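You operate a simulated robot arm through the tools that you are given. There is no shell and no other tool. Be economical: measure what you need, move in short steps, check, and stop when the job is done.

You are at the controls of a simulated two-armed robot. One attempt, no reset.

JOB
Pick up the beaker with the blue band with one hand, pass it to the other hand and put it on the top of the pad stand. Set down upright: beaker with the blue band.

It is judged by the outcome, as a careful person would: the job done as asked, and still so three seconds after it is handed in. It fails if anything else is knocked over, pushed out of place, dropped, spilled or broken.

ROBOT AND FRAMES
Two 7-joint arms with two-finger grippers on one trunk, on a base that drives. Base frame: it is fixed to the floor where the robot stands at the start and does not move with it; the origin is under the middle of the robot, x ahead of it, y to its left, z up; the surface under the hand at the start is at about z = 0.84. Lengths are in m, angles in rad, forces in N, time in s.
The left shoulder is at the start at [0.04, 0.164, 1.13], the right one opposite. With the tool pointing down near the work surface each hand reaches from about 0.28 to 0.74 m from the robot's upright axis, wherever it stands, measured 20 degrees to its own side. Places, roughly: beaker with the blue band (8x8x10 cm) [0.7, 0.2, 0.9]; top of the pad stand [0, -1.4, 0.9]. Payload 2.45 kg a hand.
The TCP of each hand is the grasp point between the finger pads, 0.026 m short of the fingertips. In the tool frame z runs along the fingers and y along their closing line. Largest opening 0.096 m; the body of the gripper starts 0.069 m behind the TCP.
Orientation is that of the tool frame in the base frame, as [roll, pitch, yaw] about the fixed x, y, z axes, in that order (R = Rz(yaw) Ry(pitch) Rx(roll)). With the fingers straight down and closing along the base's y, the tool's x points along the base's -x, its y along +y and its z along -z.

CONTROLS
- The arms move only by the tool jog_arm. It takes "left_increments", "right_increments" or both (then of equal length, played together; a hand with none holds still); each is a list of rows, each an object of numbers (a shift or turn left out is 0, a gripper value left out holds the last): "ax", "ay", "az": the turn, a rotation vector about the tool's x, y, z in rad; "tx", "ty", "tz": the shift along the tool's x, y, z in cm; "jaw": the finger opening in cm, from 0 to 9.6. In form: [{"ax": .., "ay": .., "az": .., "tx": .., "ty": .., "tz": .., "jaw": ..}, ...]. A call has 1 to 10 rows; each row is the pose to reach, as a shift and turn from the pose commanded when the call began, along the tool's axes at that moment. Rows are played at 5 a second. More than 0.05 m and 0.15 rad between two rows, or a gripper value outside its range, and nothing of the call is played. A pose out of reach is approached as far as the arm can. The call stops where the force on the tool passes 40 N (or 10 N more than at its start, if that is more) or the arm is blocked; 0.2 s more then pass. Each finger halts on what it meets, pressing with about 37 N; the grip force reading is that of the motor and also rises with nothing between the fingers. The clock runs only during rows and for 0.2 s after the last one: add rows that repeat a pose to give the fingers time. It gives the time, the measured TCP pose, the force on the tool (base axes), the opening and the grip force at its end, in the units of the frame above (readings bear some noise), with the torque about the TCP (base axes, N m) and any sound that the robot's microphone picked up.
- Cameras (640 x 400 px; columns grow to the right, rows downward): "scene" is now at [0.1147, 0.0329, 1.5984]; the picture's right is [0.26, -0.97, 0.00], its down [-0.74, -0.20, -0.64] and it looks along [0.62, 0.17, -0.76] (base axes); focal length 265 px, centre (320, 200). "left" rides on the left gripper at [0.082, -0.003, -0.098] in its tool frame; the picture's right is [0.04, 1.00, 0.00], its down [-0.73, 0.03, -0.68] and it looks along [-0.68, 0.03, 0.73] (tool axes); focal length 256 px, centre (320, 200). "right" rides on the right gripper at [0.082, 0.003, -0.098] in its tool frame; the picture's right is [-0.04, 1.00, 0.00], its down [-0.73, -0.03, -0.68] and it looks along [-0.68, -0.03, 0.73] (tool axes); focal length 256 px, centre (320, 200). There is no depth. A picture from a camera that has moved, and an enlarged one, comes with that camera's place and axes in the base frame and with its lens. The place of the scene camera against the robot may be out by one fixed shift of up to 0.018 m in any direction.
- get_image(camera): a new picture of that camera. It takes no simulated time.
- slide_trunk(by): slides the trunk up (or, below 0, down) by that many m; the arms and the scene camera ride with it, the base frame stays. It gives what a move gives, with no picture.
- steer(legs): drives the robot by 1 to 6 legs, each [ahead, left, turn to the left] in m, m and rad, along the robot's own axes; the way and the turn of a leg run together, so that a leg with both is an arc; at most 1.5 m and 3.142 rad a leg. The arms and the cameras ride along, it lands a little off, and it stops where it bumps. It gives what a move gives.
- turn_head(pan, tilt): turns the head with the scene camera to pan (to the left, within 2.094 rad either way) and tilt (down, from -0.506 to 1.204), counted from straight ahead of the robot. It gives what a move gives.
- enlarge(camera, box): a new picture of the part [left, top, right, bottom] of that camera's present view, enlarged. It takes no simulated time.
- finish_job(): hands the job in; it is judged then, once.

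Work in short steps. Places have to be worked out from the pictures, the camera data and where the tool is seen: move nearer, look again, correct. Check each grasp and each placing, and mend what went wrong. You have 120 turns and 100 pictures in all, those below and enlarged ones among them. Open the grippers and draw the arms clear of the work before you hand the job in, unless the task says otherwise; then end with one line.

The tools are called after "Call:" by a JSON object that holds its "name" and its "arguments". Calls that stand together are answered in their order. jog_arm: Moves the arms, as the interface text tells. Its arguments: {"type":"object","properties":{"left_increments":{"type":"array"},"right_increments":{"type":"array"}},"required":[]} The other tools are called the same way: slide_trunk (by) slides the trunk up or down; steer (legs) drives the base; turn_head (pan, tilt) turns the head that bears the scene camera; get_image (camera) takes a picture; enlarge (camera, box) takes an enlarged picture of a part of a camera's view; finish_job () hands the job in.

At the start:

```text
t: 0.0
left_tcp_pos: [0.4521, 0.431, 1.1151]
left_ee_rot: [-3.14, 0.001, -3.141]
left_wrist_force: [-0.2, 1.1, -1.0]
left_moment: [0.0, 0.0, -0.02]
left_grip_width: 0.0958
left_gripper_force: 0.1
right_tcp_pos: [0.4501, -0.0386, 1.1058]
right_ee_rot: [-3.139, -0.001, 3.14]
right_wrist_force: [-0.2, 0.5, 0.5]
right_moment: [-0.02, -0.03, 0.04]
right_grip_width: 0.0958
right_gripper_force: 0.2
trunk travel left (down, up): [-0.3, 0.267]
robot x, y, heading: [0.0023, 0.0002, -0.001]
head pan, tilt: [0.262, 0.866]
```

scene: 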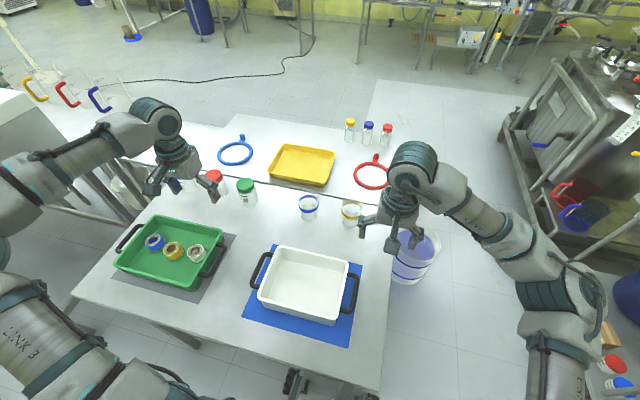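
right: 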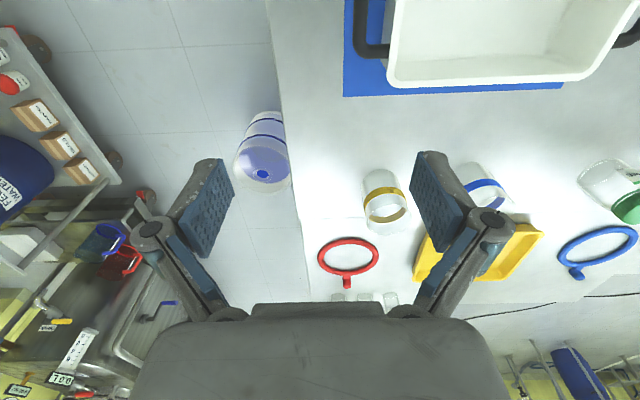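
left: 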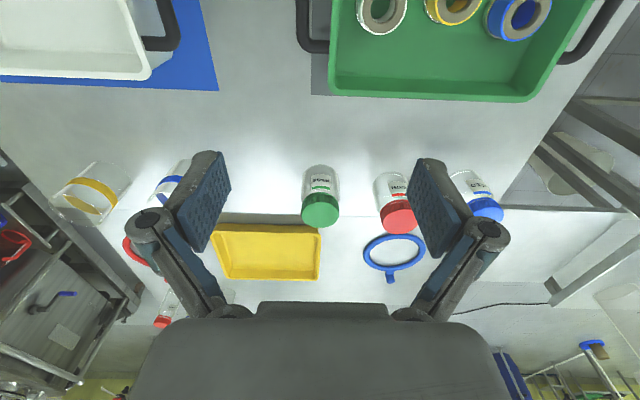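

The blue-band beaker is near scene pixel (309,207), with the yellow-band one to its right. I'll zoom in on it, then look for the pad stand.

Call:
{"name": "enlarge", "arguments": {"camera": "scene", "box": [230, 160, 390, 260]}}

Call:
{"name": "turn_head", "arguments": {"pan": -1.5, "tilt": 0.6}}

Call:
{"name": "get_image", "arguments": {"camera": "scene"}}

```text
4.00 times, centred on (310, 210) of scene
camera zoom: at [0.1147, 0.0329, 1.5984], right [0.26, -0.97, 0.0], down [-0.74, -0.2, -0.64], along [0.62, 0.17, -0.76], focal length 1060 px, centre (360, 160)
```

zoom: 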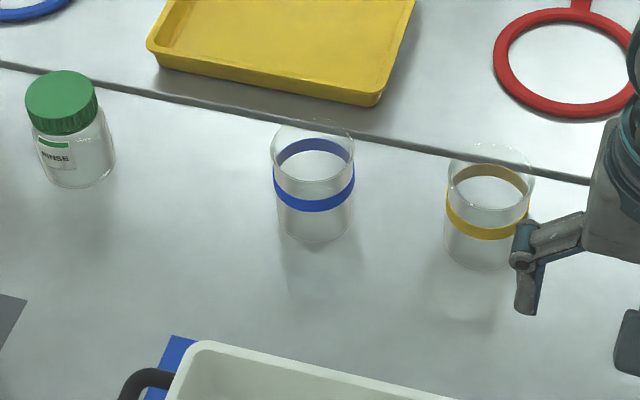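

```text
t: 1.8
left_tcp_pos: [0.448, 0.4313, 1.1172]
left_ee_rot: [3.14, 0.001, -3.141]
left_wrist_force: [-0.5, -0.9, -0.4]
left_moment: [-0.04, 0.0, -0.01]
left_grip_width: 0.0959
left_gripper_force: 0.1
right_tcp_pos: [0.4482, -0.0402, 1.107]
right_ee_rot: [-3.141, 0.003, -3.141]
right_wrist_force: [-0.3, -0.1, 0.4]
right_moment: [0.03, 0.03, 0.03]
right_grip_width: 0.0963
right_gripper_force: 0.1
trunk travel left (down, up): [-0.3, 0.267]
robot x, y, heading: [-0.0023, -0.0012, 0.003]
head pan, tilt: [-1.499, 0.6]
```

```text
95 pictures are left
camera scene: at [0.0463, -0.0753, 1.621], right [-1.0, -0.07, 0.0], down [-0.04, 0.56, -0.83], along [0.06, -0.82, -0.56], focal length 265 px, centre (320, 200)
```

scene: 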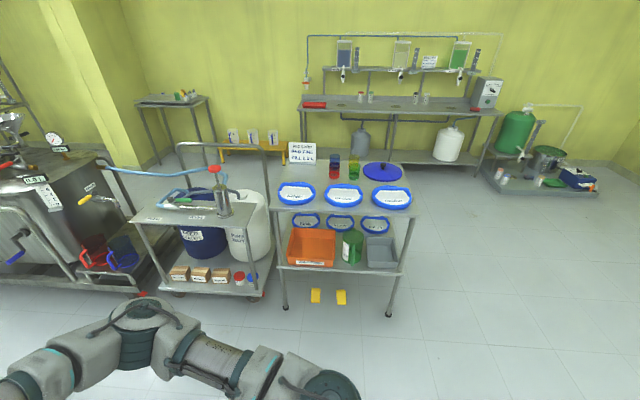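

The table to the right holds several things; I'll zoom to identify the pad stand.

Call:
{"name": "enlarge", "arguments": {"camera": "scene", "box": [260, 130, 420, 230]}}

Call:
{"name": "enlarge", "arguments": {"camera": "scene", "box": [130, 140, 450, 340]}}

```text
4.00 times, centred on (340, 180) of scene
camera zoom: at [0.0463, -0.0753, 1.621], right [-1.0, -0.07, 0.0], down [-0.04, 0.56, -0.83], along [0.06, -0.82, -0.56], focal length 1060 px, centre (240, 280)
```

zoom: 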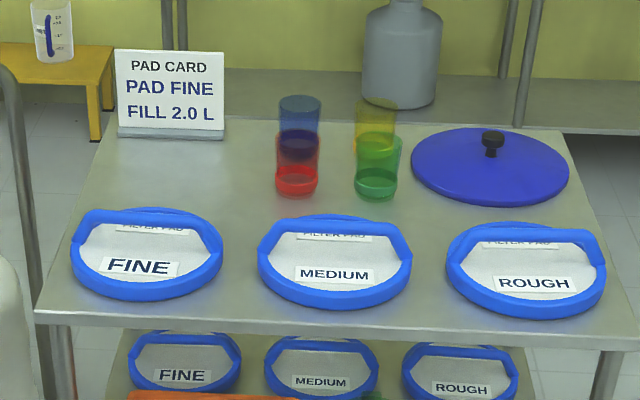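

```text
2.00 times, centred on (290, 240) of scene
camera zoom: at [0.0463, -0.0753, 1.621], right [-1.0, -0.07, 0.0], down [-0.04, 0.56, -0.83], along [0.06, -0.82, -0.56], focal length 530 px, centre (380, 120)
```

zoom: 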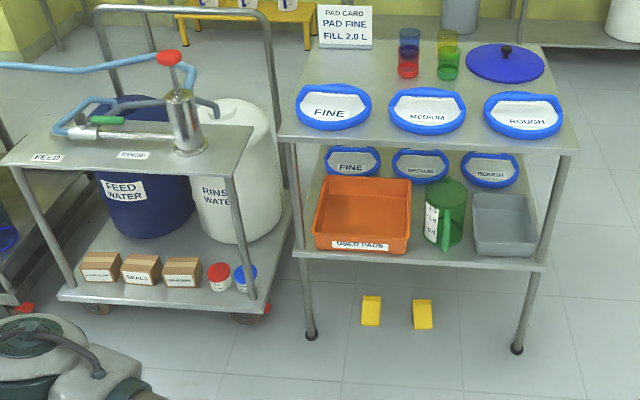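

The pad stand is the two-tier table; its free spot on top is left of the red/blue stacked cups, behind the FINE pad. I judge the beaker at about (0.65, 0.22), so I bring the left hand above it first, staying high.

Call:
{"name": "jog_arm", "arguments": {"left_increments": [{"tx": -3, "ty": -3.2, "jaw": 9.6}, {"tx": -6, "ty": -6.4}, {"tx": -9, "ty": -9.6}, {"tx": -12, "ty": -12.8}, {"tx": -15, "ty": -16}, {"tx": -18, "ty": -19}, {"tx": -20, "ty": -21.3}, {"tx": -20, "ty": -21.3}]}}

Call:
{"name": "turn_head", "arguments": {"pan": 0.262, "tilt": 0.866}}

Call:
{"name": "get_image", "arguments": {"camera": "left"}}

Call:
{"name": "get_image", "arguments": {"camera": "scene"}}

```text
t: 3.6
left_tcp_pos: [0.594, 0.2552, 1.1122]
left_ee_rot: [3.138, -0.001, -3.139]
left_wrist_force: [-0.1, 0.0, 0.2]
left_moment: [0.0, 0.04, -0.01]
left_grip_width: 0.0962
left_gripper_force: 0.1
left hand out of reach, approached as far as the arm can: row 6, 7, 8
right_tcp_pos: [0.4493, -0.0409, 1.1074]
right_ee_rot: [3.139, -0.001, -3.14]
right_wrist_force: [-0.6, -0.3, -0.2]
right_moment: [0.0, 0.02, -0.01]
right_grip_width: 0.0957
right_gripper_force: 0.0
trunk travel left (down, up): [-0.3, 0.267]
robot x, y, heading: [-0.0002, -0.0042, -0.003]
head pan, tilt: [-1.499, 0.6]
```

```text
t: 5.3
left_tcp_pos: [0.5914, 0.2557, 1.1141]
left_ee_rot: [3.14, 0.002, -3.141]
left_wrist_force: [-0.6, 0.1, -0.3]
left_moment: [-0.02, 0.01, -0.02]
left_grip_width: 0.0961
left_gripper_force: 0.1
right_tcp_pos: [0.4482, -0.0402, 1.1064]
right_ee_rot: [-3.141, 0.003, 3.141]
right_wrist_force: [-0.1, -0.6, 0.4]
right_moment: [-0.03, -0.03, -0.01]
right_grip_width: 0.0959
right_gripper_force: 0.0
trunk travel left (down, up): [-0.3, 0.267]
robot x, y, heading: [0.0006, -0.0002, -0.001]
head pan, tilt: [0.262, 0.866]
```

```text
92 pictures are left
camera left: at [0.5116, 0.2527, 1.2112], right [-0.04, 1.0, 0.0], down [0.73, 0.03, 0.68], along [0.68, 0.03, -0.73], focal length 256 px, centre (320, 200)
```

left: 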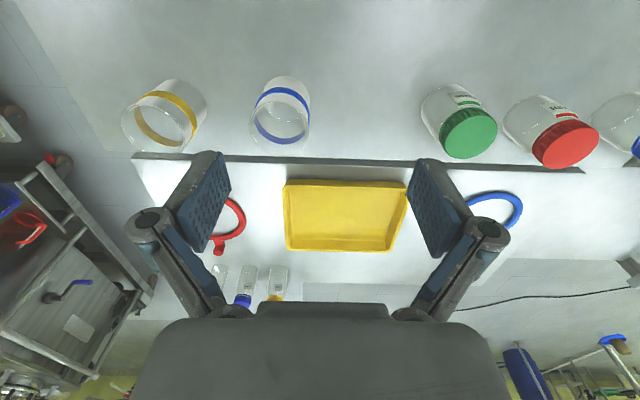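

```text
91 pictures are left
camera scene: at [0.1161, 0.0313, 1.5983], right [0.26, -0.97, 0.0], down [-0.74, -0.2, -0.64], along [0.62, 0.17, -0.76], focal length 265 px, centre (320, 200)
```

scene: 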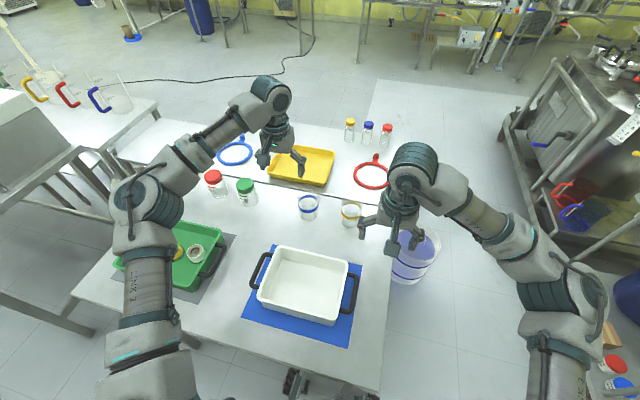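

Triangulated, the beaker axis is near (0.648, 0.212). The arm ran out of reach up high, so I lower it to z≈1.01 (tips still above the rim) and see where it ends.

Call:
{"name": "jog_arm", "arguments": {"left_increments": [{"tz": 3}, {"tz": 6}, {"tz": 9}, {"tz": 10}, {"tz": 10}]}}

```text
t: 6.5
left_tcp_pos: [0.5888, 0.2565, 1.0144]
left_ee_rot: [3.142, 0.003, 3.141]
left_wrist_force: [-0.5, -0.3, -0.7]
left_moment: [0.04, 0.01, -0.01]
left_grip_width: 0.096
left_gripper_force: 0.0
right_tcp_pos: [0.448, -0.039, 1.1068]
right_ee_rot: [3.14, 0.004, 3.141]
right_wrist_force: [0.6, 0.4, 0.3]
right_moment: [-0.03, 0.01, -0.01]
right_grip_width: 0.0956
right_gripper_force: 0.0
trunk travel left (down, up): [-0.3, 0.267]
robot x, y, heading: [-0.0026, 0.0034, 0.001]
head pan, tilt: [0.262, 0.866]
```

The command was clipped, so I'm at (0.589, 0.256). I now shift to the beaker axis at this height.

Call:
{"name": "jog_arm", "arguments": {"left_increments": [{"tx": -2, "ty": -1.5}, {"tx": -4, "ty": -3}, {"tx": -5.9, "ty": -4.4}, {"tx": -5.9, "ty": -4.4}]}}

Call:
{"name": "get_image", "arguments": {"camera": "left"}}

```text
t: 7.5
left_tcp_pos: [0.6047, 0.2412, 1.0145]
left_ee_rot: [-3.14, 0.002, -3.141]
left_wrist_force: [-0.4, -0.2, 0.0]
left_moment: [-0.01, -0.01, 0.02]
left_grip_width: 0.0958
left_gripper_force: 0.1
left hand out of reach, approached as far as the arm can: row 1, 2, 3, 4
right_tcp_pos: [0.448, -0.0398, 1.1074]
right_ee_rot: [3.141, 0.003, 3.14]
right_wrist_force: [-0.5, 0.8, -0.4]
right_moment: [0.0, 0.01, -0.02]
right_grip_width: 0.096
right_gripper_force: 0.2
trunk travel left (down, up): [-0.3, 0.267]
robot x, y, heading: [0.0001, 0.0002, -0.003]
head pan, tilt: [0.262, 0.866]
```

```text
90 pictures are left
camera left: at [0.5232, 0.2373, 1.1115], right [-0.04, 1.0, 0.0], down [0.73, 0.03, 0.68], along [0.68, 0.03, -0.73], focal length 256 px, centre (320, 200)
```

left: 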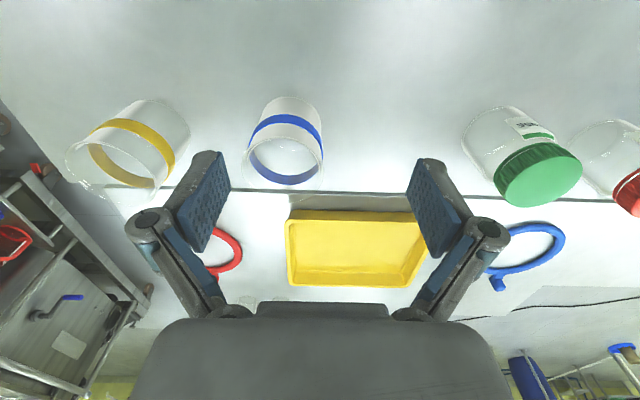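

The left hand stops about 5 cm short of the beaker. I'll look down at the base and table edge to see whether there is room to drive ahead a little.

Call:
{"name": "turn_head", "arguments": {"pan": 0.0, "tilt": 1.2}}

Call:
{"name": "get_image", "arguments": {"camera": "scene"}}

```text
t: 8.4
left_tcp_pos: [0.6034, 0.2409, 1.0146]
left_ee_rot: [3.141, 0.003, -3.14]
left_wrist_force: [0.0, 0.4, 0.3]
left_moment: [0.02, 0.01, -0.01]
left_grip_width: 0.096
left_gripper_force: 0.2
right_tcp_pos: [0.4474, -0.0403, 1.1076]
right_ee_rot: [-3.141, 0.002, 3.141]
right_wrist_force: [0.1, -0.1, 0.2]
right_moment: [0.02, -0.02, 0.0]
right_grip_width: 0.0958
right_gripper_force: 0.1
trunk travel left (down, up): [-0.3, 0.267]
robot x, y, heading: [0.0003, -0.001, -0.001]
head pan, tilt: [0.0, 1.201]
```

```text
89 pictures are left
camera scene: at [0.0971, 0.0113, 1.576], right [0.0, -1.0, 0.0], down [-0.93, 0.0, -0.36], along [0.36, 0.0, -0.93], focal length 265 px, centre (320, 200)
```

scene: 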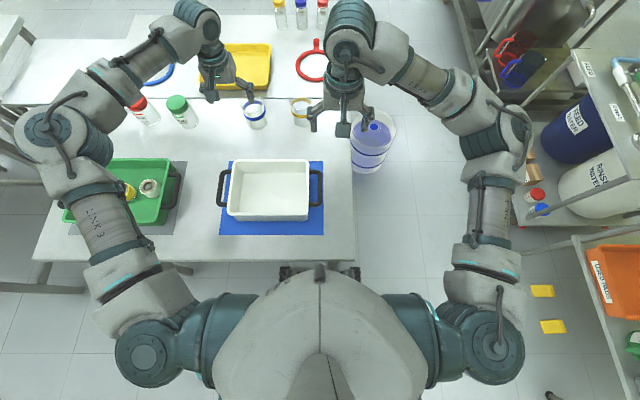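

The torso is only a few cm from the table edge, so instead of driving I'll pitch the left hand forward by about 0.35 rad to gain reach.

Call:
{"name": "jog_arm", "arguments": {"left_increments": [{"ay": -0.14}, {"ay": -0.28}, {"ay": -0.4}, {"ay": -0.4}]}}

```text
t: 9.4
left_tcp_pos: [0.6052, 0.2406, 1.0143]
left_ee_rot: [-3.142, 0.404, 3.14]
left_wrist_force: [-0.3, -0.8, 0.6]
left_moment: [0.0, 0.01, 0.0]
left_grip_width: 0.0958
left_gripper_force: 0.1
right_tcp_pos: [0.4481, -0.0395, 1.1065]
right_ee_rot: [3.141, 0.002, -3.141]
right_wrist_force: [-0.1, 0.4, -0.4]
right_moment: [-0.02, -0.02, -0.02]
right_grip_width: 0.0962
right_gripper_force: 0.0
trunk travel left (down, up): [-0.3, 0.267]
robot x, y, heading: [0.0027, -0.0, 0.0]
head pan, tilt: [0.0, 1.201]
```

Tilt achieved. I shift horizontally by (+4.2, −2.9) cm to be over the beaker axis.

Call:
{"name": "jog_arm", "arguments": {"left_increments": [{"tx": -1.9, "ty": -1.5, "tz": 0.8}, {"tx": -3.86, "ty": -2.95, "tz": 1.64}, {"tx": -3.86, "ty": -2.95, "tz": 1.64}]}}

Call:
{"name": "get_image", "arguments": {"camera": "left"}}

```text
t: 10.2
left_tcp_pos: [0.6454, 0.212, 1.0155]
left_ee_rot: [3.141, 0.403, 3.141]
left_wrist_force: [0.0, 0.3, 0.2]
left_moment: [-0.01, 0.0, 0.01]
left_grip_width: 0.0962
left_gripper_force: 0.1
right_tcp_pos: [0.4465, -0.0409, 1.1077]
right_ee_rot: [-3.141, 0.004, -3.141]
right_wrist_force: [0.0, 0.5, 0.5]
right_moment: [0.0, -0.02, -0.01]
right_grip_width: 0.096
right_gripper_force: 0.1
trunk travel left (down, up): [-0.3, 0.267]
robot x, y, heading: [0.0009, 0.0007, -0.001]
head pan, tilt: [0.0, 1.201]
```

```text
88 pictures are left
camera left: at [0.5336, 0.208, 1.0738], right [-0.04, 1.0, -0.01], down [0.41, 0.03, 0.91], along [0.91, 0.03, -0.41], focal length 256 px, centre (320, 200)
```

left: 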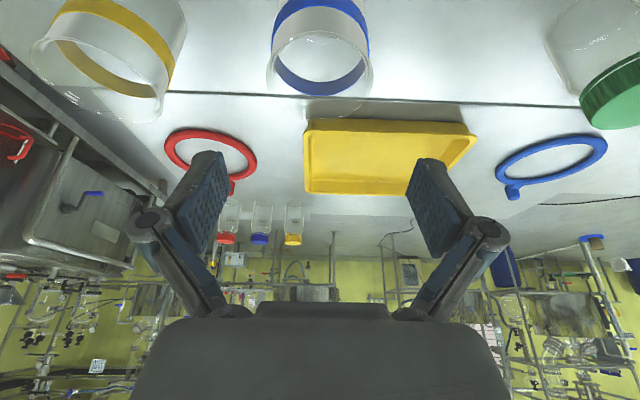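

Beaker lies centred between the fingers (column ~319). It looks ~6.7 cm wide and ~9 cm tall; I descend vertically to TCP z≈0.92.

Call:
{"name": "jog_arm", "arguments": {"left_increments": [{"tx": 0.6, "tz": 2}, {"tx": 1.2, "tz": 4}, {"tx": 1.9, "tz": 6}, {"tx": 2.5, "tz": 7.6}, {"tx": 2.97, "tz": 9.05}, {"tx": 2.97, "tz": 9.05}]}}

Call:
{"name": "get_image", "arguments": {"camera": "left"}}

Call:
{"name": "enlarge", "arguments": {"camera": "scene", "box": [190, 60, 350, 160]}}

```text
t: 11.6
left_tcp_pos: [0.6495, 0.2172, 0.9234]
left_ee_rot: [-3.141, 0.404, 3.141]
left_wrist_force: [-0.6, 0.8, -0.6]
left_moment: [-0.01, -0.02, 0.01]
left_grip_width: 0.0962
left_gripper_force: 0.1
left hand out of reach, approached as far as the arm can: row 5, 6
right_tcp_pos: [0.4467, -0.0403, 1.1069]
right_ee_rot: [-3.141, 0.003, -3.14]
right_wrist_force: [0.3, 0.2, 0.1]
right_moment: [0.0, -0.01, -0.01]
right_grip_width: 0.096
right_gripper_force: 0.0
trunk travel left (down, up): [-0.3, 0.267]
robot x, y, heading: [0.0002, -0.0006, -0.001]
head pan, tilt: [0.0, 1.201]
```

```text
87 pictures are left
camera left: at [0.5354, 0.2141, 0.9804], right [-0.04, 1.0, -0.02], down [0.41, 0.03, 0.91], along [0.91, 0.03, -0.41], focal length 256 px, centre (320, 200)
```

left: 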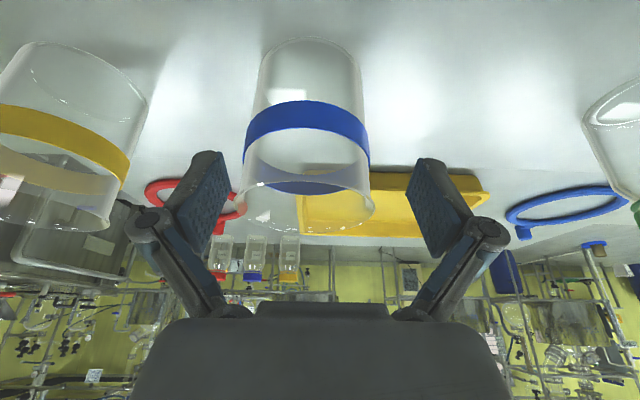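

```text
4.00 times, centred on (270, 110) of scene
camera zoom: at [0.0973, 0.0109, 1.576], right [0.0, -1.0, 0.0], down [-0.93, 0.0, -0.36], along [0.36, 0.0, -0.93], focal length 1060 px, centre (520, 560)
```

zoom: 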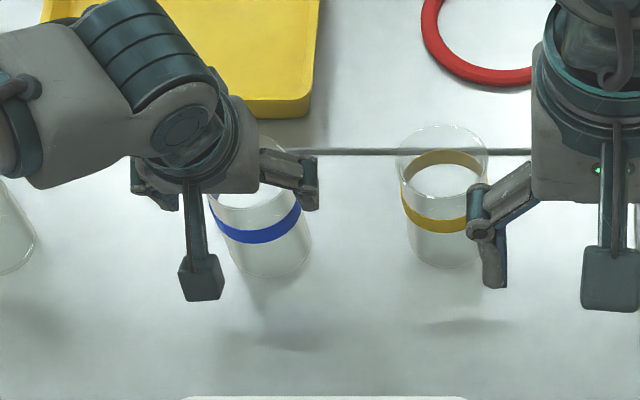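

The beaker axis appears about 1.2 cm farther ahead and 0.5 cm right of the TCP. I'll pitch a bit more for reach, then correct.

Call:
{"name": "jog_arm", "arguments": {"left_increments": [{"ay": -0.1}, {"ay": -0.2}, {"ay": -0.2}]}}

```text
t: 12.4
left_tcp_pos: [0.6494, 0.2181, 0.9222]
left_ee_rot: [3.142, 0.605, 3.141]
left_wrist_force: [0.4, 0.5, 0.5]
left_moment: [0.0, -0.03, -0.02]
left_grip_width: 0.0959
left_gripper_force: 0.2
right_tcp_pos: [0.4476, -0.0401, 1.1065]
right_ee_rot: [3.14, 0.002, 3.141]
right_wrist_force: [1.1, -0.1, -0.3]
right_moment: [-0.01, -0.02, 0.0]
right_grip_width: 0.0961
right_gripper_force: 0.1
trunk travel left (down, up): [-0.3, 0.267]
robot x, y, heading: [0.0006, 0.0019, -0.001]
head pan, tilt: [0.0, 1.201]
```

Now shift (+1.3, −0.65, −0.6) cm.

Call:
{"name": "jog_arm", "arguments": {"left_increments": [{"tx": -0.4, "ty": -0.65, "tz": 0.6}, {"tx": -0.73, "ty": -0.65, "tz": 1.23}, {"tx": -0.73, "ty": -0.65, "tz": 1.23}]}}

Call:
{"name": "get_image", "arguments": {"camera": "left"}}

```text
t: 13.2
left_tcp_pos: [0.6621, 0.2112, 0.9163]
left_ee_rot: [-3.14, 0.602, 3.141]
left_wrist_force: [0.1, 0.6, 0.8]
left_moment: [0.0, 0.02, 0.02]
left_grip_width: 0.0963
left_gripper_force: 0.1
right_tcp_pos: [0.4483, -0.0409, 1.1079]
right_ee_rot: [3.141, 0.002, 3.141]
right_wrist_force: [-0.1, -0.3, -0.2]
right_moment: [0.0, -0.01, 0.02]
right_grip_width: 0.096
right_gripper_force: 0.1
trunk travel left (down, up): [-0.3, 0.267]
robot x, y, heading: [-0.0015, -0.0026, 0.001]
head pan, tilt: [0.0, 1.201]
```

```text
85 pictures are left
camera left: at [0.5393, 0.2087, 0.9508], right [-0.03, 1.0, -0.02], down [0.22, 0.03, 0.98], along [0.97, 0.03, -0.22], focal length 256 px, centre (320, 200)
```

left: 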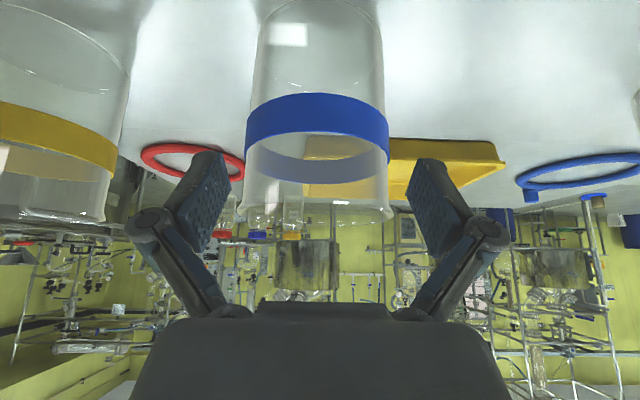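

The beaker is centred, with the TCP about 1.2 cm below the rim. Closing the left gripper.

Call:
{"name": "jog_arm", "arguments": {"left_increments": [{"jaw": 8}, {"jaw": 6.5}, {"jaw": 5}, {"jaw": 5}, {"jaw": 5}]}}

Call:
{"name": "get_image", "arguments": {"camera": "left"}}

```text
t: 14.4
left_tcp_pos: [0.661, 0.2127, 0.9158]
left_ee_rot: [3.14, 0.602, 3.141]
left_wrist_force: [0.1, -0.3, 0.7]
left_moment: [-0.05, 0.03, 0.01]
left_grip_width: 0.0695
left_gripper_force: 37.2
right_tcp_pos: [0.4479, -0.0405, 1.1072]
right_ee_rot: [-3.142, 0.002, 3.141]
right_wrist_force: [-1.0, 0.6, -0.8]
right_moment: [-0.03, -0.01, -0.02]
right_grip_width: 0.0957
right_gripper_force: 0.0
trunk travel left (down, up): [-0.3, 0.267]
robot x, y, heading: [-0.0027, -0.001, -0.0]
head pan, tilt: [0.0, 1.201]
```

```text
84 pictures are left
camera left: at [0.5395, 0.2086, 0.9507], right [-0.03, 1.0, -0.02], down [0.22, 0.03, 0.98], along [0.97, 0.03, -0.22], focal length 256 px, centre (320, 200)
```

left: 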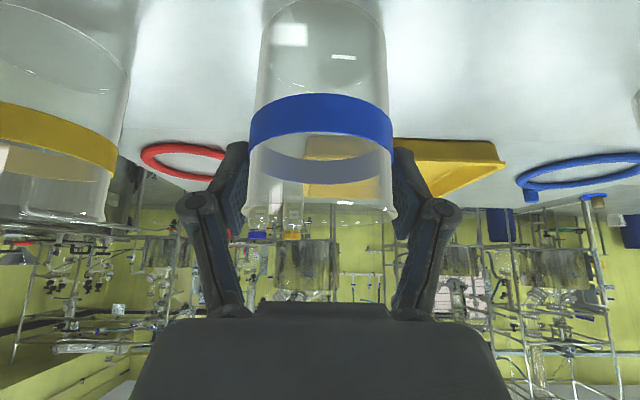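

Firm grip at 6.95 cm with 37 N. I lift straight up, drawing back a little once clear.

Call:
{"name": "jog_arm", "arguments": {"left_increments": [{"tx": -1.14, "tz": -1.65}, {"tx": -2.28, "tz": -3.3}, {"tx": -3.0, "tz": -5.5}, {"tx": -3.3, "tz": -8.0}, {"tx": -3.6, "tz": -10.5}, {"tx": -4, "tz": -13}, {"tx": -4, "tz": -13}]}}

Call:
{"name": "get_image", "arguments": {"camera": "left"}}

Call:
{"name": "get_image", "arguments": {"camera": "scene"}}

```text
t: 16.0
left_tcp_pos: [0.6207, 0.2124, 1.0464]
left_ee_rot: [-3.141, 0.599, 3.141]
left_wrist_force: [0.9, -0.3, -0.7]
left_moment: [0.0, 0.01, 0.02]
left_grip_width: 0.0697
left_gripper_force: 36.5
right_tcp_pos: [0.4497, -0.0389, 1.1076]
right_ee_rot: [-3.141, 0.001, 3.141]
right_wrist_force: [0.5, -0.7, -1.2]
right_moment: [0.03, 0.03, -0.01]
right_grip_width: 0.0959
right_gripper_force: 0.0
trunk travel left (down, up): [-0.3, 0.267]
robot x, y, heading: [-0.0032, 0.0042, -0.0]
head pan, tilt: [0.0, 1.201]
```

```text
83 pictures are left
camera left: at [0.4992, 0.2086, 1.0802], right [-0.03, 1.0, -0.02], down [0.22, 0.03, 0.97], along [0.97, 0.03, -0.22], focal length 256 px, centre (320, 200)
```

left: 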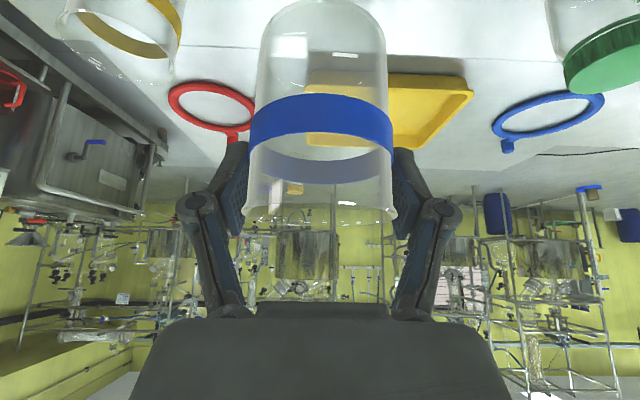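

```text
82 pictures are left
camera scene: at [0.0974, 0.0109, 1.5759], right [0.0, -1.0, 0.0], down [-0.93, 0.0, -0.36], along [0.36, 0.0, -0.93], focal length 265 px, centre (320, 200)
```

scene: 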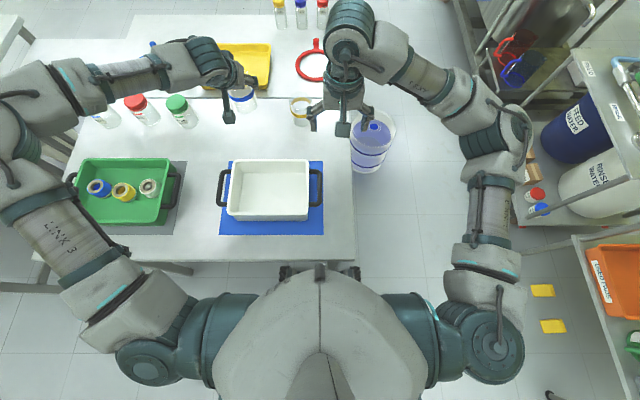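

Lifted cleanly. For a good handover I want the left hand vertical and gripping only the top ~2.5 cm, so I'll set the beaker down nearer, at x≈0.58 in the free strip before the white bin, and regrip.

Call:
{"name": "jog_arm", "arguments": {"left_increments": [{"tx": 1.7, "tz": -1.2}, {"tx": 3.35, "tz": -2.32}, {"tx": 5.1, "tz": 0.2}, {"tx": 6.8, "tz": 2.7}, {"tx": 8.5, "tz": 5.13}, {"tx": 9.6, "tz": 6.7}, {"tx": 10.3, "tz": 7.7}, {"tx": 10.6, "tz": 8.15}, {"tx": 10.6, "tz": 8.15}]}}

Call:
{"name": "get_image", "arguments": {"camera": "left"}}

Call:
{"name": "get_image", "arguments": {"camera": "scene"}}

```text
t: 18.0
left_tcp_pos: [0.5779, 0.2111, 0.9194]
left_ee_rot: [3.142, 0.603, 3.141]
left_wrist_force: [-0.6, -1.0, -1.5]
left_moment: [0.01, -0.01, -0.01]
left_grip_width: 0.0693
left_gripper_force: 36.8
right_tcp_pos: [0.4469, -0.0403, 1.1069]
right_ee_rot: [3.141, 0.003, 3.14]
right_wrist_force: [0.4, -1.1, -0.8]
right_moment: [-0.01, -0.02, -0.01]
right_grip_width: 0.0959
right_gripper_force: 0.0
trunk travel left (down, up): [-0.3, 0.267]
robot x, y, heading: [0.0018, -0.002, -0.002]
head pan, tilt: [0.0, 1.201]
```

```text
81 pictures are left
camera left: at [0.4568, 0.2073, 0.9532], right [-0.03, 1.0, -0.02], down [0.22, 0.03, 0.98], along [0.97, 0.03, -0.22], focal length 256 px, centre (320, 200)
```

left: 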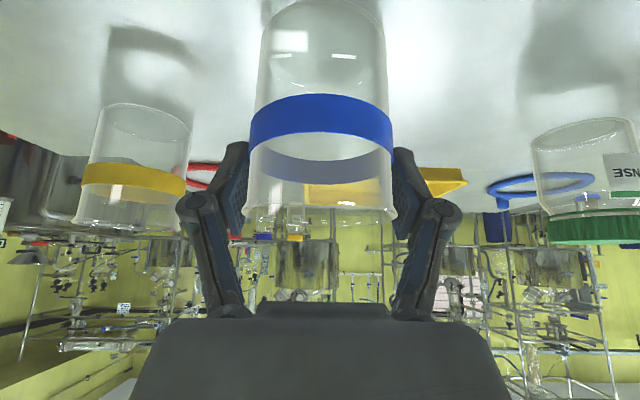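

```text
80 pictures are left
camera scene: at [0.0967, 0.0111, 1.576], right [0.0, -1.0, 0.0], down [-0.93, 0.0, -0.36], along [0.36, 0.0, -0.93], focal length 265 px, centre (320, 200)
```

scene: 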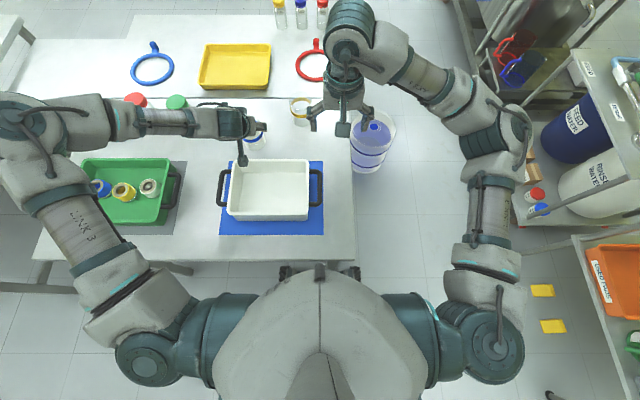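

About 3 mm above contact. I lower that, and then open.

Call:
{"name": "jog_arm", "arguments": {"left_increments": [{"tx": 0.12, "tz": 0.17}, {"tx": 0.2, "tz": 0.29}, {"tx": 0.2, "tz": 0.29}]}}

```text
t: 18.8
left_tcp_pos: [0.5798, 0.2113, 0.9169]
left_ee_rot: [-3.141, 0.606, -3.141]
left_wrist_force: [0.5, 0.2, 2.9]
left_moment: [0.02, 0.12, -0.01]
left_grip_width: 0.0695
left_gripper_force: 37.2
right_tcp_pos: [0.4486, -0.0409, 1.1074]
right_ee_rot: [3.141, 0.001, 3.14]
right_wrist_force: [-0.9, 0.5, 0.2]
right_moment: [-0.01, 0.02, 0.0]
right_grip_width: 0.0959
right_gripper_force: 0.1
trunk travel left (down, up): [-0.3, 0.267]
robot x, y, heading: [0.0006, -0.0007, -0.003]
head pan, tilt: [0.0, 1.201]
```

Contact felt (≈3 N). Opening, then rising straight up.

Call:
{"name": "jog_arm", "arguments": {"left_increments": [{"jaw": 9.6}, {"jaw": 9.6}, {"tx": -1.14, "tz": -1.65}, {"tx": -2.5, "tz": -3.6}, {"tx": -3.8, "tz": -5.5}, {"tx": -5.1, "tz": -7.4}, {"tx": -5.1, "tz": -7.4}]}}

Call:
{"name": "jog_arm", "arguments": {"left_increments": [{"ay": 0.14}, {"ay": 0.28}, {"ay": 0.42}, {"ay": 0.54}, {"ay": 0.603}, {"ay": 0.603}]}}

Call:
{"name": "get_image", "arguments": {"camera": "left"}}

```text
t: 20.4
left_tcp_pos: [0.5795, 0.211, 1.0057]
left_ee_rot: [-3.141, 0.603, 3.141]
left_wrist_force: [-0.1, 0.1, -0.9]
left_moment: [0.0, 0.02, 0.03]
left_grip_width: 0.0959
left_gripper_force: 0.1
right_tcp_pos: [0.4494, -0.0397, 1.1072]
right_ee_rot: [-3.141, 0.001, 3.141]
right_wrist_force: [0.5, -0.3, -0.4]
right_moment: [0.0, 0.06, 0.02]
right_grip_width: 0.0959
right_gripper_force: 0.2
trunk travel left (down, up): [-0.3, 0.267]
robot x, y, heading: [-0.0008, 0.0007, 0.0]
head pan, tilt: [0.0, 1.201]
```

```text
t: 21.8
left_tcp_pos: [0.5798, 0.2115, 1.0061]
left_ee_rot: [3.14, 0.0, -3.141]
left_wrist_force: [0.3, -0.3, 0.2]
left_moment: [0.03, -0.02, 0.01]
left_grip_width: 0.0958
left_gripper_force: 0.1
right_tcp_pos: [0.4468, -0.0408, 1.1074]
right_ee_rot: [3.142, 0.004, -3.141]
right_wrist_force: [0.0, 1.2, -0.2]
right_moment: [0.02, -0.04, 0.0]
right_grip_width: 0.0959
right_gripper_force: 0.0
trunk travel left (down, up): [-0.3, 0.267]
robot x, y, heading: [0.004, -0.0002, 0.0]
head pan, tilt: [0.0, 1.201]
```

```text
79 pictures are left
camera left: at [0.4989, 0.2072, 1.1041], right [-0.04, 1.0, 0.0], down [0.73, 0.03, 0.68], along [0.68, 0.03, -0.73], focal length 256 px, centre (320, 200)
```

left: 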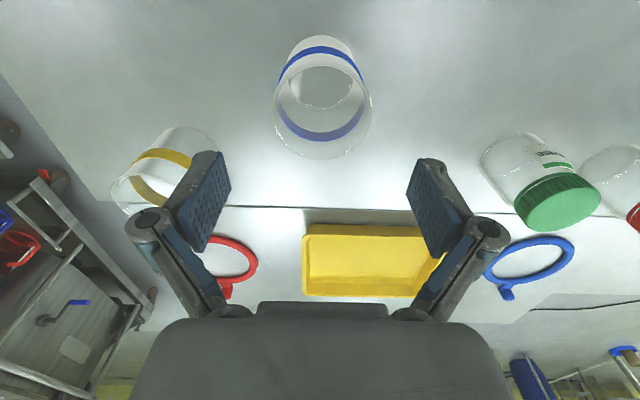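

Beaker stands upright with its axis at ≈(0.575, 0.212) and rim at z≈0.93. I descend vertically to TCP z≈0.925 and close on the upper part.

Call:
{"name": "jog_arm", "arguments": {"left_increments": [{"tx": 0.4, "tz": 2}, {"tx": 0.4, "tz": 4}, {"tx": 0.4, "tz": 6}, {"tx": 0.4, "tz": 8.1}, {"tx": 0.4, "tz": 8.1}, {"tx": 0.4, "tz": 8.1, "jaw": 7.6}, {"tx": 0.4, "tz": 8.1, "jaw": 5}, {"tx": 0.4, "tz": 8.1, "jaw": 5}, {"tx": 0.4, "tz": 8.1, "jaw": 5}]}}

Call:
{"name": "get_image", "arguments": {"camera": "left"}}

```text
t: 23.8
left_tcp_pos: [0.5729, 0.2123, 0.9265]
left_ee_rot: [-3.14, 0.003, -3.14]
left_wrist_force: [-0.4, 0.0, 7.6]
left_moment: [-0.01, 0.13, 0.02]
left_grip_width: 0.0702
left_gripper_force: 37.1
left hand out of reach, approached as far as the arm can: row 4, 5, 6, 7, 8, 9
right_tcp_pos: [0.4468, -0.0409, 1.1082]
right_ee_rot: [3.141, 0.003, 3.14]
right_wrist_force: [-1.0, 0.5, 0.6]
right_moment: [0.0, 0.0, -0.03]
right_grip_width: 0.0958
right_gripper_force: 0.1
trunk travel left (down, up): [-0.3, 0.267]
robot x, y, heading: [-0.0014, 0.0001, -0.004]
head pan, tilt: [0.0, 1.201]
```

```text
78 pictures are left
camera left: at [0.4909, 0.2098, 1.0251], right [-0.04, 1.0, 0.0], down [0.73, 0.03, 0.68], along [0.68, 0.03, -0.73], focal length 256 px, centre (320, 200)
```

left: 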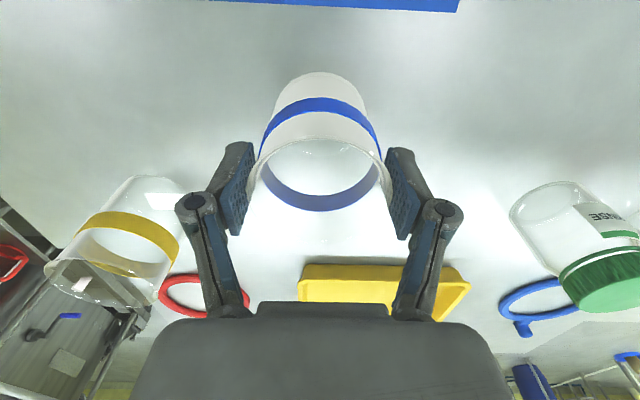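

Gripped at 7.0 cm. I lift 4 cm and check that it hangs straight.

Call:
{"name": "jog_arm", "arguments": {"left_increments": [{"tz": -1.3}, {"tz": -2.6}, {"tz": -4}, {"tz": -4}]}}

Call:
{"name": "get_image", "arguments": {"camera": "left"}}

Call:
{"name": "get_image", "arguments": {"camera": "right"}}

```text
t: 24.8
left_tcp_pos: [0.5716, 0.2135, 0.9649]
left_ee_rot: [3.141, -0.001, -3.141]
left_wrist_force: [-0.3, 0.5, -1.2]
left_moment: [0.04, 0.02, -0.01]
left_grip_width: 0.07
left_gripper_force: 37.2
right_tcp_pos: [0.4471, -0.04, 1.1071]
right_ee_rot: [3.14, 0.001, 3.141]
right_wrist_force: [-0.6, 0.3, -0.9]
right_moment: [-0.02, -0.01, -0.02]
right_grip_width: 0.0959
right_gripper_force: 0.0
trunk travel left (down, up): [-0.3, 0.267]
robot x, y, heading: [-0.002, 0.0023, 0.005]
head pan, tilt: [0.0, 1.201]
```

```text
77 pictures are left
camera left: at [0.4915, 0.2097, 1.0631], right [-0.04, 1.0, 0.0], down [0.73, 0.03, 0.68], along [0.68, 0.03, -0.73], focal length 256 px, centre (320, 200)
```

left: 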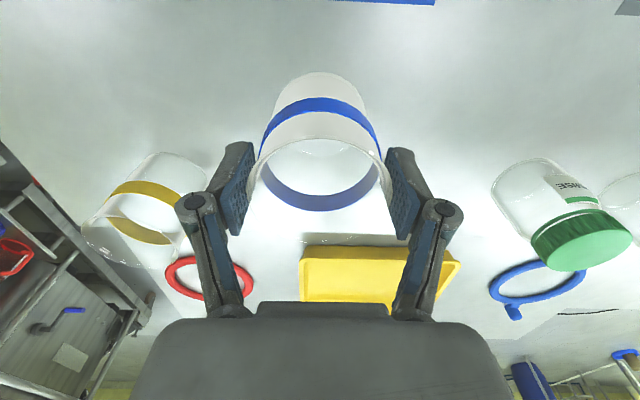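

```text
76 pictures are left
camera right: at [0.366, -0.0374, 1.2063], right [0.04, 1.0, 0.0], down [0.73, -0.03, 0.68], along [0.68, -0.03, -0.73], focal length 256 px, centre (320, 200)
```

right: 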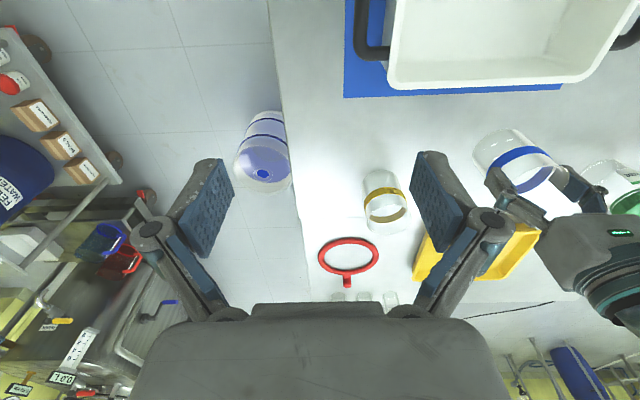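

Stable and straight. Now I prepare the handover: left hand raises the beaker and yaws +90° (its camera to the left), while the right hand moves to the right and yaws so that its fingers can point left.

Call:
{"name": "jog_arm", "arguments": {"left_increments": [{"tz": -1.5}, {"tz": -3, "az": 0.14}, {"tz": -4.5, "az": 0.28}, {"tz": -6, "az": 0.42}, {"tz": -7.5, "az": 0.56, "tx": 1}, {"tz": -9, "az": 0.7, "tx": 2}, {"tz": -10.5, "az": 0.84, "tx": 3}, {"tz": -12, "az": 0.98, "tx": 4}, {"tz": -13, "az": 1.12, "tx": 5}, {"tz": -13, "az": 1.26, "tx": 6}], "right_increments": [{"ty": -2, "az": -0.14}, {"ty": -4, "az": -0.28}, {"ty": -6, "az": -0.42}, {"ty": -8, "az": -0.56}, {"ty": -10, "az": -0.7}, {"ty": -12, "az": -0.84}, {"ty": -14, "az": -0.98}, {"ty": -16, "az": -1.12}, {"ty": -18, "az": -1.26}, {"ty": -20, "az": -1.4}]}}

Call:
{"name": "get_image", "arguments": {"camera": "scene"}}

```text
t: 27.0
left_tcp_pos: [0.5122, 0.2139, 1.0956]
left_ee_rot: [-3.141, 0.0, 1.881]
left_wrist_force: [0.6, 0.3, -0.7]
left_moment: [-0.02, 0.04, 0.03]
left_grip_width: 0.0703
left_gripper_force: 37.0
right_tcp_pos: [0.3512, -0.1592, 1.0946]
right_ee_rot: [-3.137, 0.0, -1.747]
right_wrist_force: [0.2, 0.4, -0.3]
right_moment: [-0.01, -0.04, 0.03]
right_grip_width: 0.0959
right_gripper_force: 0.0
right hand out of reach, approached as far as the arm can: row 8, 9, 10
trunk travel left (down, up): [-0.3, 0.267]
robot x, y, heading: [0.0052, 0.0021, -0.004]
head pan, tilt: [0.0, 1.201]
```

```text
75 pictures are left
camera scene: at [0.0953, 0.0106, 1.5761], right [0.0, -1.0, 0.0], down [-0.93, 0.0, -0.36], along [0.36, 0.0, -0.93], focal length 265 px, centre (320, 200)
```

scene: 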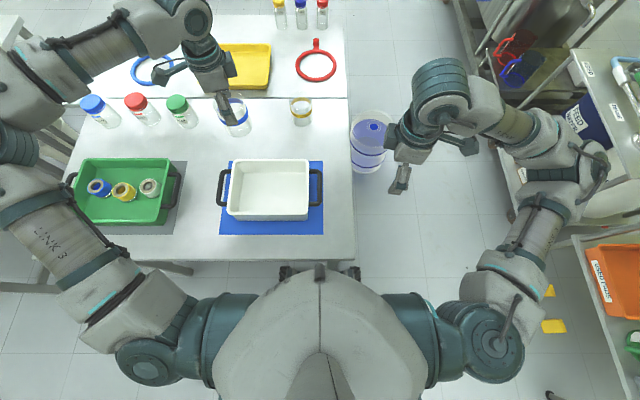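

Both are moving as intended; the right now points its x-axis to the right. I tilt the right hand 45° so that its fingers point left-down.

Call:
{"name": "jog_arm", "arguments": {"right_increments": [{"ay": -0.14}, {"ay": -0.28}, {"ay": -0.42}, {"ay": -0.56}, {"ay": -0.7}, {"ay": -0.8}, {"ay": -0.8}], "left_increments": [{"az": 0.1}, {"az": 0.2}, {"az": 0.3}, {"az": 0.3}, {"az": 0.3}, {"az": 0.3}, {"az": 0.3}]}}

Call:
{"name": "get_image", "arguments": {"camera": "scene"}}

Call:
{"name": "get_image", "arguments": {"camera": "right"}}

```text
t: 28.6
left_tcp_pos: [0.5126, 0.2123, 1.0954]
left_ee_rot: [3.141, -0.002, 1.583]
left_wrist_force: [0.2, -0.5, -1.8]
left_moment: [0.01, -0.03, 0.0]
left_grip_width: 0.07
left_gripper_force: 37.5
right_tcp_pos: [0.3261, -0.1424, 1.1156]
right_ee_rot: [-3.138, 0.802, -1.743]
right_wrist_force: [0.6, -0.4, -0.5]
right_moment: [-0.02, 0.0, 0.01]
right_grip_width: 0.0961
right_gripper_force: 0.1
right hand out of reach, approached as far as the arm can: row 1, 2, 3, 4, 5, 6, 7
trunk travel left (down, up): [-0.3, 0.267]
robot x, y, heading: [-0.0016, 0.0013, -0.002]
head pan, tilt: [0.0, 1.201]
```

```text
74 pictures are left
camera scene: at [0.0958, 0.0097, 1.576], right [0.0, -1.0, 0.0], down [-0.93, 0.0, -0.36], along [0.36, 0.0, -0.93], focal length 265 px, centre (320, 200)
```

scene: 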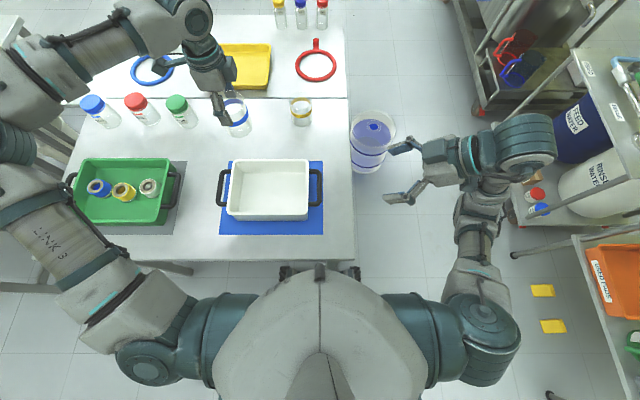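

```text
73 pictures are left
camera right: at [0.3005, -0.268, 1.1262], right [-0.98, 0.2, 0.03], down [0.03, 0.02, 1.0], along [0.2, 0.98, -0.02], focal length 256 px, centre (320, 200)
```

right: 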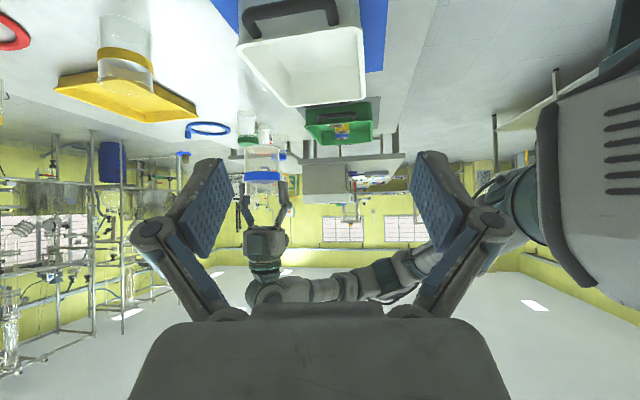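

The right camera sees the beaker held low-end free by the left hand. I bring the left hand to about (0.45, 0.05) and the right hand to a pre-grasp 12 cm back along its tool axis.

Call:
{"name": "jog_arm", "arguments": {"left_increments": [{"tx": -3, "ty": -1}, {"tx": -6, "ty": -2}, {"tx": -9, "ty": -3.5}, {"tx": -12, "ty": -4.5}, {"tx": -14, "ty": -5.5}, {"tx": -16, "ty": -6}, {"tx": -16, "ty": -6}]}}

Call:
{"name": "jog_arm", "arguments": {"right_increments": [{"tx": -1.8, "ty": -1.76, "tz": 1.7}, {"tx": -3.7, "ty": -3.5, "tz": 3.4}, {"tx": -5.5, "ty": -5.3, "tz": 5.1}, {"tx": -7.3, "ty": -7.0, "tz": 6.9}, {"tx": -9.2, "ty": -8.8, "tz": 8.6}, {"tx": -9.2, "ty": -8.8, "tz": 8.6}]}}

Call:
{"name": "get_image", "arguments": {"camera": "right"}}

Call:
{"name": "get_image", "arguments": {"camera": "scene"}}

```text
t: 30.2
left_tcp_pos: [0.4485, 0.109, 1.0873]
left_ee_rot: [3.141, -0.003, 1.581]
left_wrist_force: [0.2, 0.4, -1.2]
left_moment: [-0.02, 0.01, 0.01]
left_grip_width: 0.07
left_gripper_force: 37.3
left hand out of reach, approached as far as the arm can: row 3, 4, 5, 6, 7
right_tcp_pos: [0.3249, -0.1432, 1.1161]
right_ee_rot: [-3.141, 0.801, -1.742]
right_wrist_force: [0.6, 0.2, -0.8]
right_moment: [0.03, 0.01, -0.01]
right_grip_width: 0.096
right_gripper_force: 0.1
trunk travel left (down, up): [-0.3, 0.267]
robot x, y, heading: [0.0016, 0.0005, -0.002]
head pan, tilt: [0.0, 1.201]
```

```text
t: 31.6
left_tcp_pos: [0.4486, 0.1099, 1.0856]
left_ee_rot: [-3.141, -0.001, 1.583]
left_wrist_force: [-0.5, -0.9, -1.3]
left_moment: [-0.01, 0.0, -0.02]
left_grip_width: 0.0703
left_gripper_force: 36.6
right_tcp_pos: [0.3557, -0.1073, 1.1326]
right_ee_rot: [3.137, 0.8, -1.749]
right_wrist_force: [-0.1, 0.0, 0.3]
right_moment: [-0.01, 0.02, 0.03]
right_grip_width: 0.0958
right_gripper_force: 0.0
right hand out of reach, approached as far as the arm can: row 1, 2, 3, 4, 5, 6
trunk travel left (down, up): [-0.3, 0.267]
robot x, y, heading: [0.0036, -0.0024, 0.001]
head pan, tilt: [0.0, 1.201]
```

```text
72 pictures are left
camera right: at [0.3302, -0.2335, 1.143], right [-0.98, 0.2, 0.03], down [0.04, 0.02, 1.0], along [0.2, 0.98, -0.02], focal length 256 px, centre (320, 200)
```

right: 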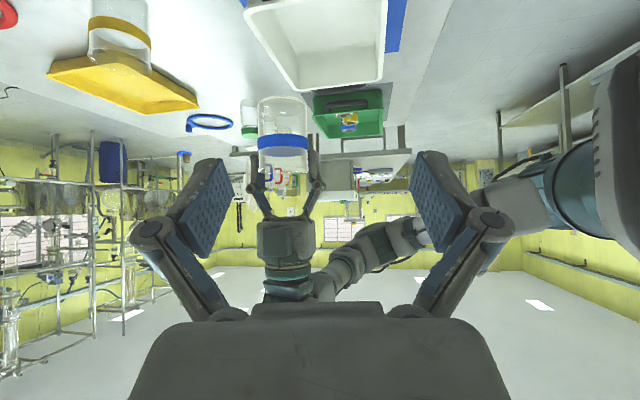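

```text
71 pictures are left
camera scene: at [0.0962, 0.0091, 1.576], right [0.0, -1.0, 0.0], down [-0.93, 0.0, -0.36], along [0.36, 0.0, -0.93], focal length 265 px, centre (320, 200)
```

scene: 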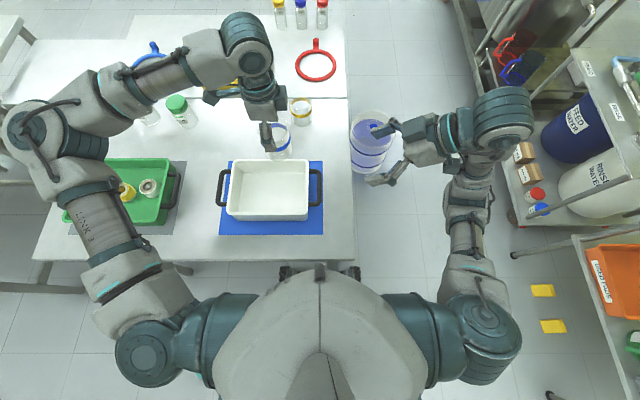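

Both wrists hit joint limits in this pure left-pointing layout. I relax it: rotate the right hand so it points diagonally forward-left, and the left hand further so its closing line stays parallel.

Call:
{"name": "jog_arm", "arguments": {"left_increments": [{"az": 0.14}, {"az": 0.28}, {"az": 0.42}, {"az": 0.56}, {"az": 0.7}, {"az": 0.8}, {"az": 0.8}], "right_increments": [{"ax": 0.09, "az": 0.087}, {"ax": 0.18, "az": 0.174}, {"ax": 0.27, "az": 0.261}, {"ax": 0.36, "az": 0.348}, {"ax": 0.439, "az": 0.424}, {"ax": 0.439, "az": 0.424}, {"ax": 0.439, "az": 0.424}]}}

```text
t: 33.2
left_tcp_pos: [0.4468, 0.1097, 1.0885]
left_ee_rot: [-3.14, 0.0, 0.78]
left_wrist_force: [-0.4, 0.1, -0.4]
left_moment: [-0.02, 0.0, 0.0]
left_grip_width: 0.0701
left_gripper_force: 37.5
right_tcp_pos: [0.361, -0.1085, 1.1325]
right_ee_rot: [-3.139, 0.799, -2.351]
right_wrist_force: [0.2, 0.4, 0.3]
right_moment: [-0.02, 0.01, -0.02]
right_grip_width: 0.096
right_gripper_force: 0.0
right hand out of reach, approached as far as the arm can: row 5, 6, 7
trunk travel left (down, up): [-0.3, 0.267]
robot x, y, heading: [-0.0003, -0.005, 0.005]
head pan, tilt: [0.0, 1.201]
```

Both orientations were reached and the closing lines are parallel. Next I bring the left hand 6 cm to the right and advance the right hand toward the pre-grasp.

Call:
{"name": "jog_arm", "arguments": {"left_increments": [{"tx": -1.4, "ty": 1.4}, {"tx": -2.8, "ty": 2.9}, {"tx": -4.2, "ty": 4.3}, {"tx": -4.2, "ty": 4.3}]}}

Call:
{"name": "get_image", "arguments": {"camera": "right"}}

```text
t: 34.2
left_tcp_pos: [0.446, 0.1071, 1.0855]
left_ee_rot: [-3.141, -0.002, 0.783]
left_wrist_force: [-0.5, -0.2, -1.2]
left_moment: [-0.02, 0.03, 0.02]
left_grip_width: 0.07
left_gripper_force: 37.1
left hand out of reach, approached as far as the arm can: row 1, 2, 3, 4
right_tcp_pos: [0.361, -0.1079, 1.1325]
right_ee_rot: [-3.139, 0.8, -2.349]
right_wrist_force: [-0.2, 1.2, -0.2]
right_moment: [0.0, -0.01, 0.02]
right_grip_width: 0.0962
right_gripper_force: 0.1
trunk travel left (down, up): [-0.3, 0.267]
robot x, y, heading: [-0.0023, 0.0048, 0.003]
head pan, tilt: [0.0, 1.201]
```

```text
70 pictures are left
camera right: at [0.2689, -0.1972, 1.1434], right [-0.69, 0.72, 0.03], down [0.04, 0.0, 1.0], along [0.72, 0.69, -0.02], focal length 256 px, centre (320, 200)
```

right: 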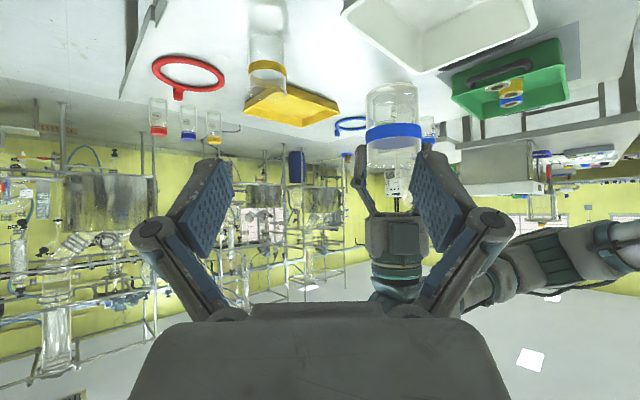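

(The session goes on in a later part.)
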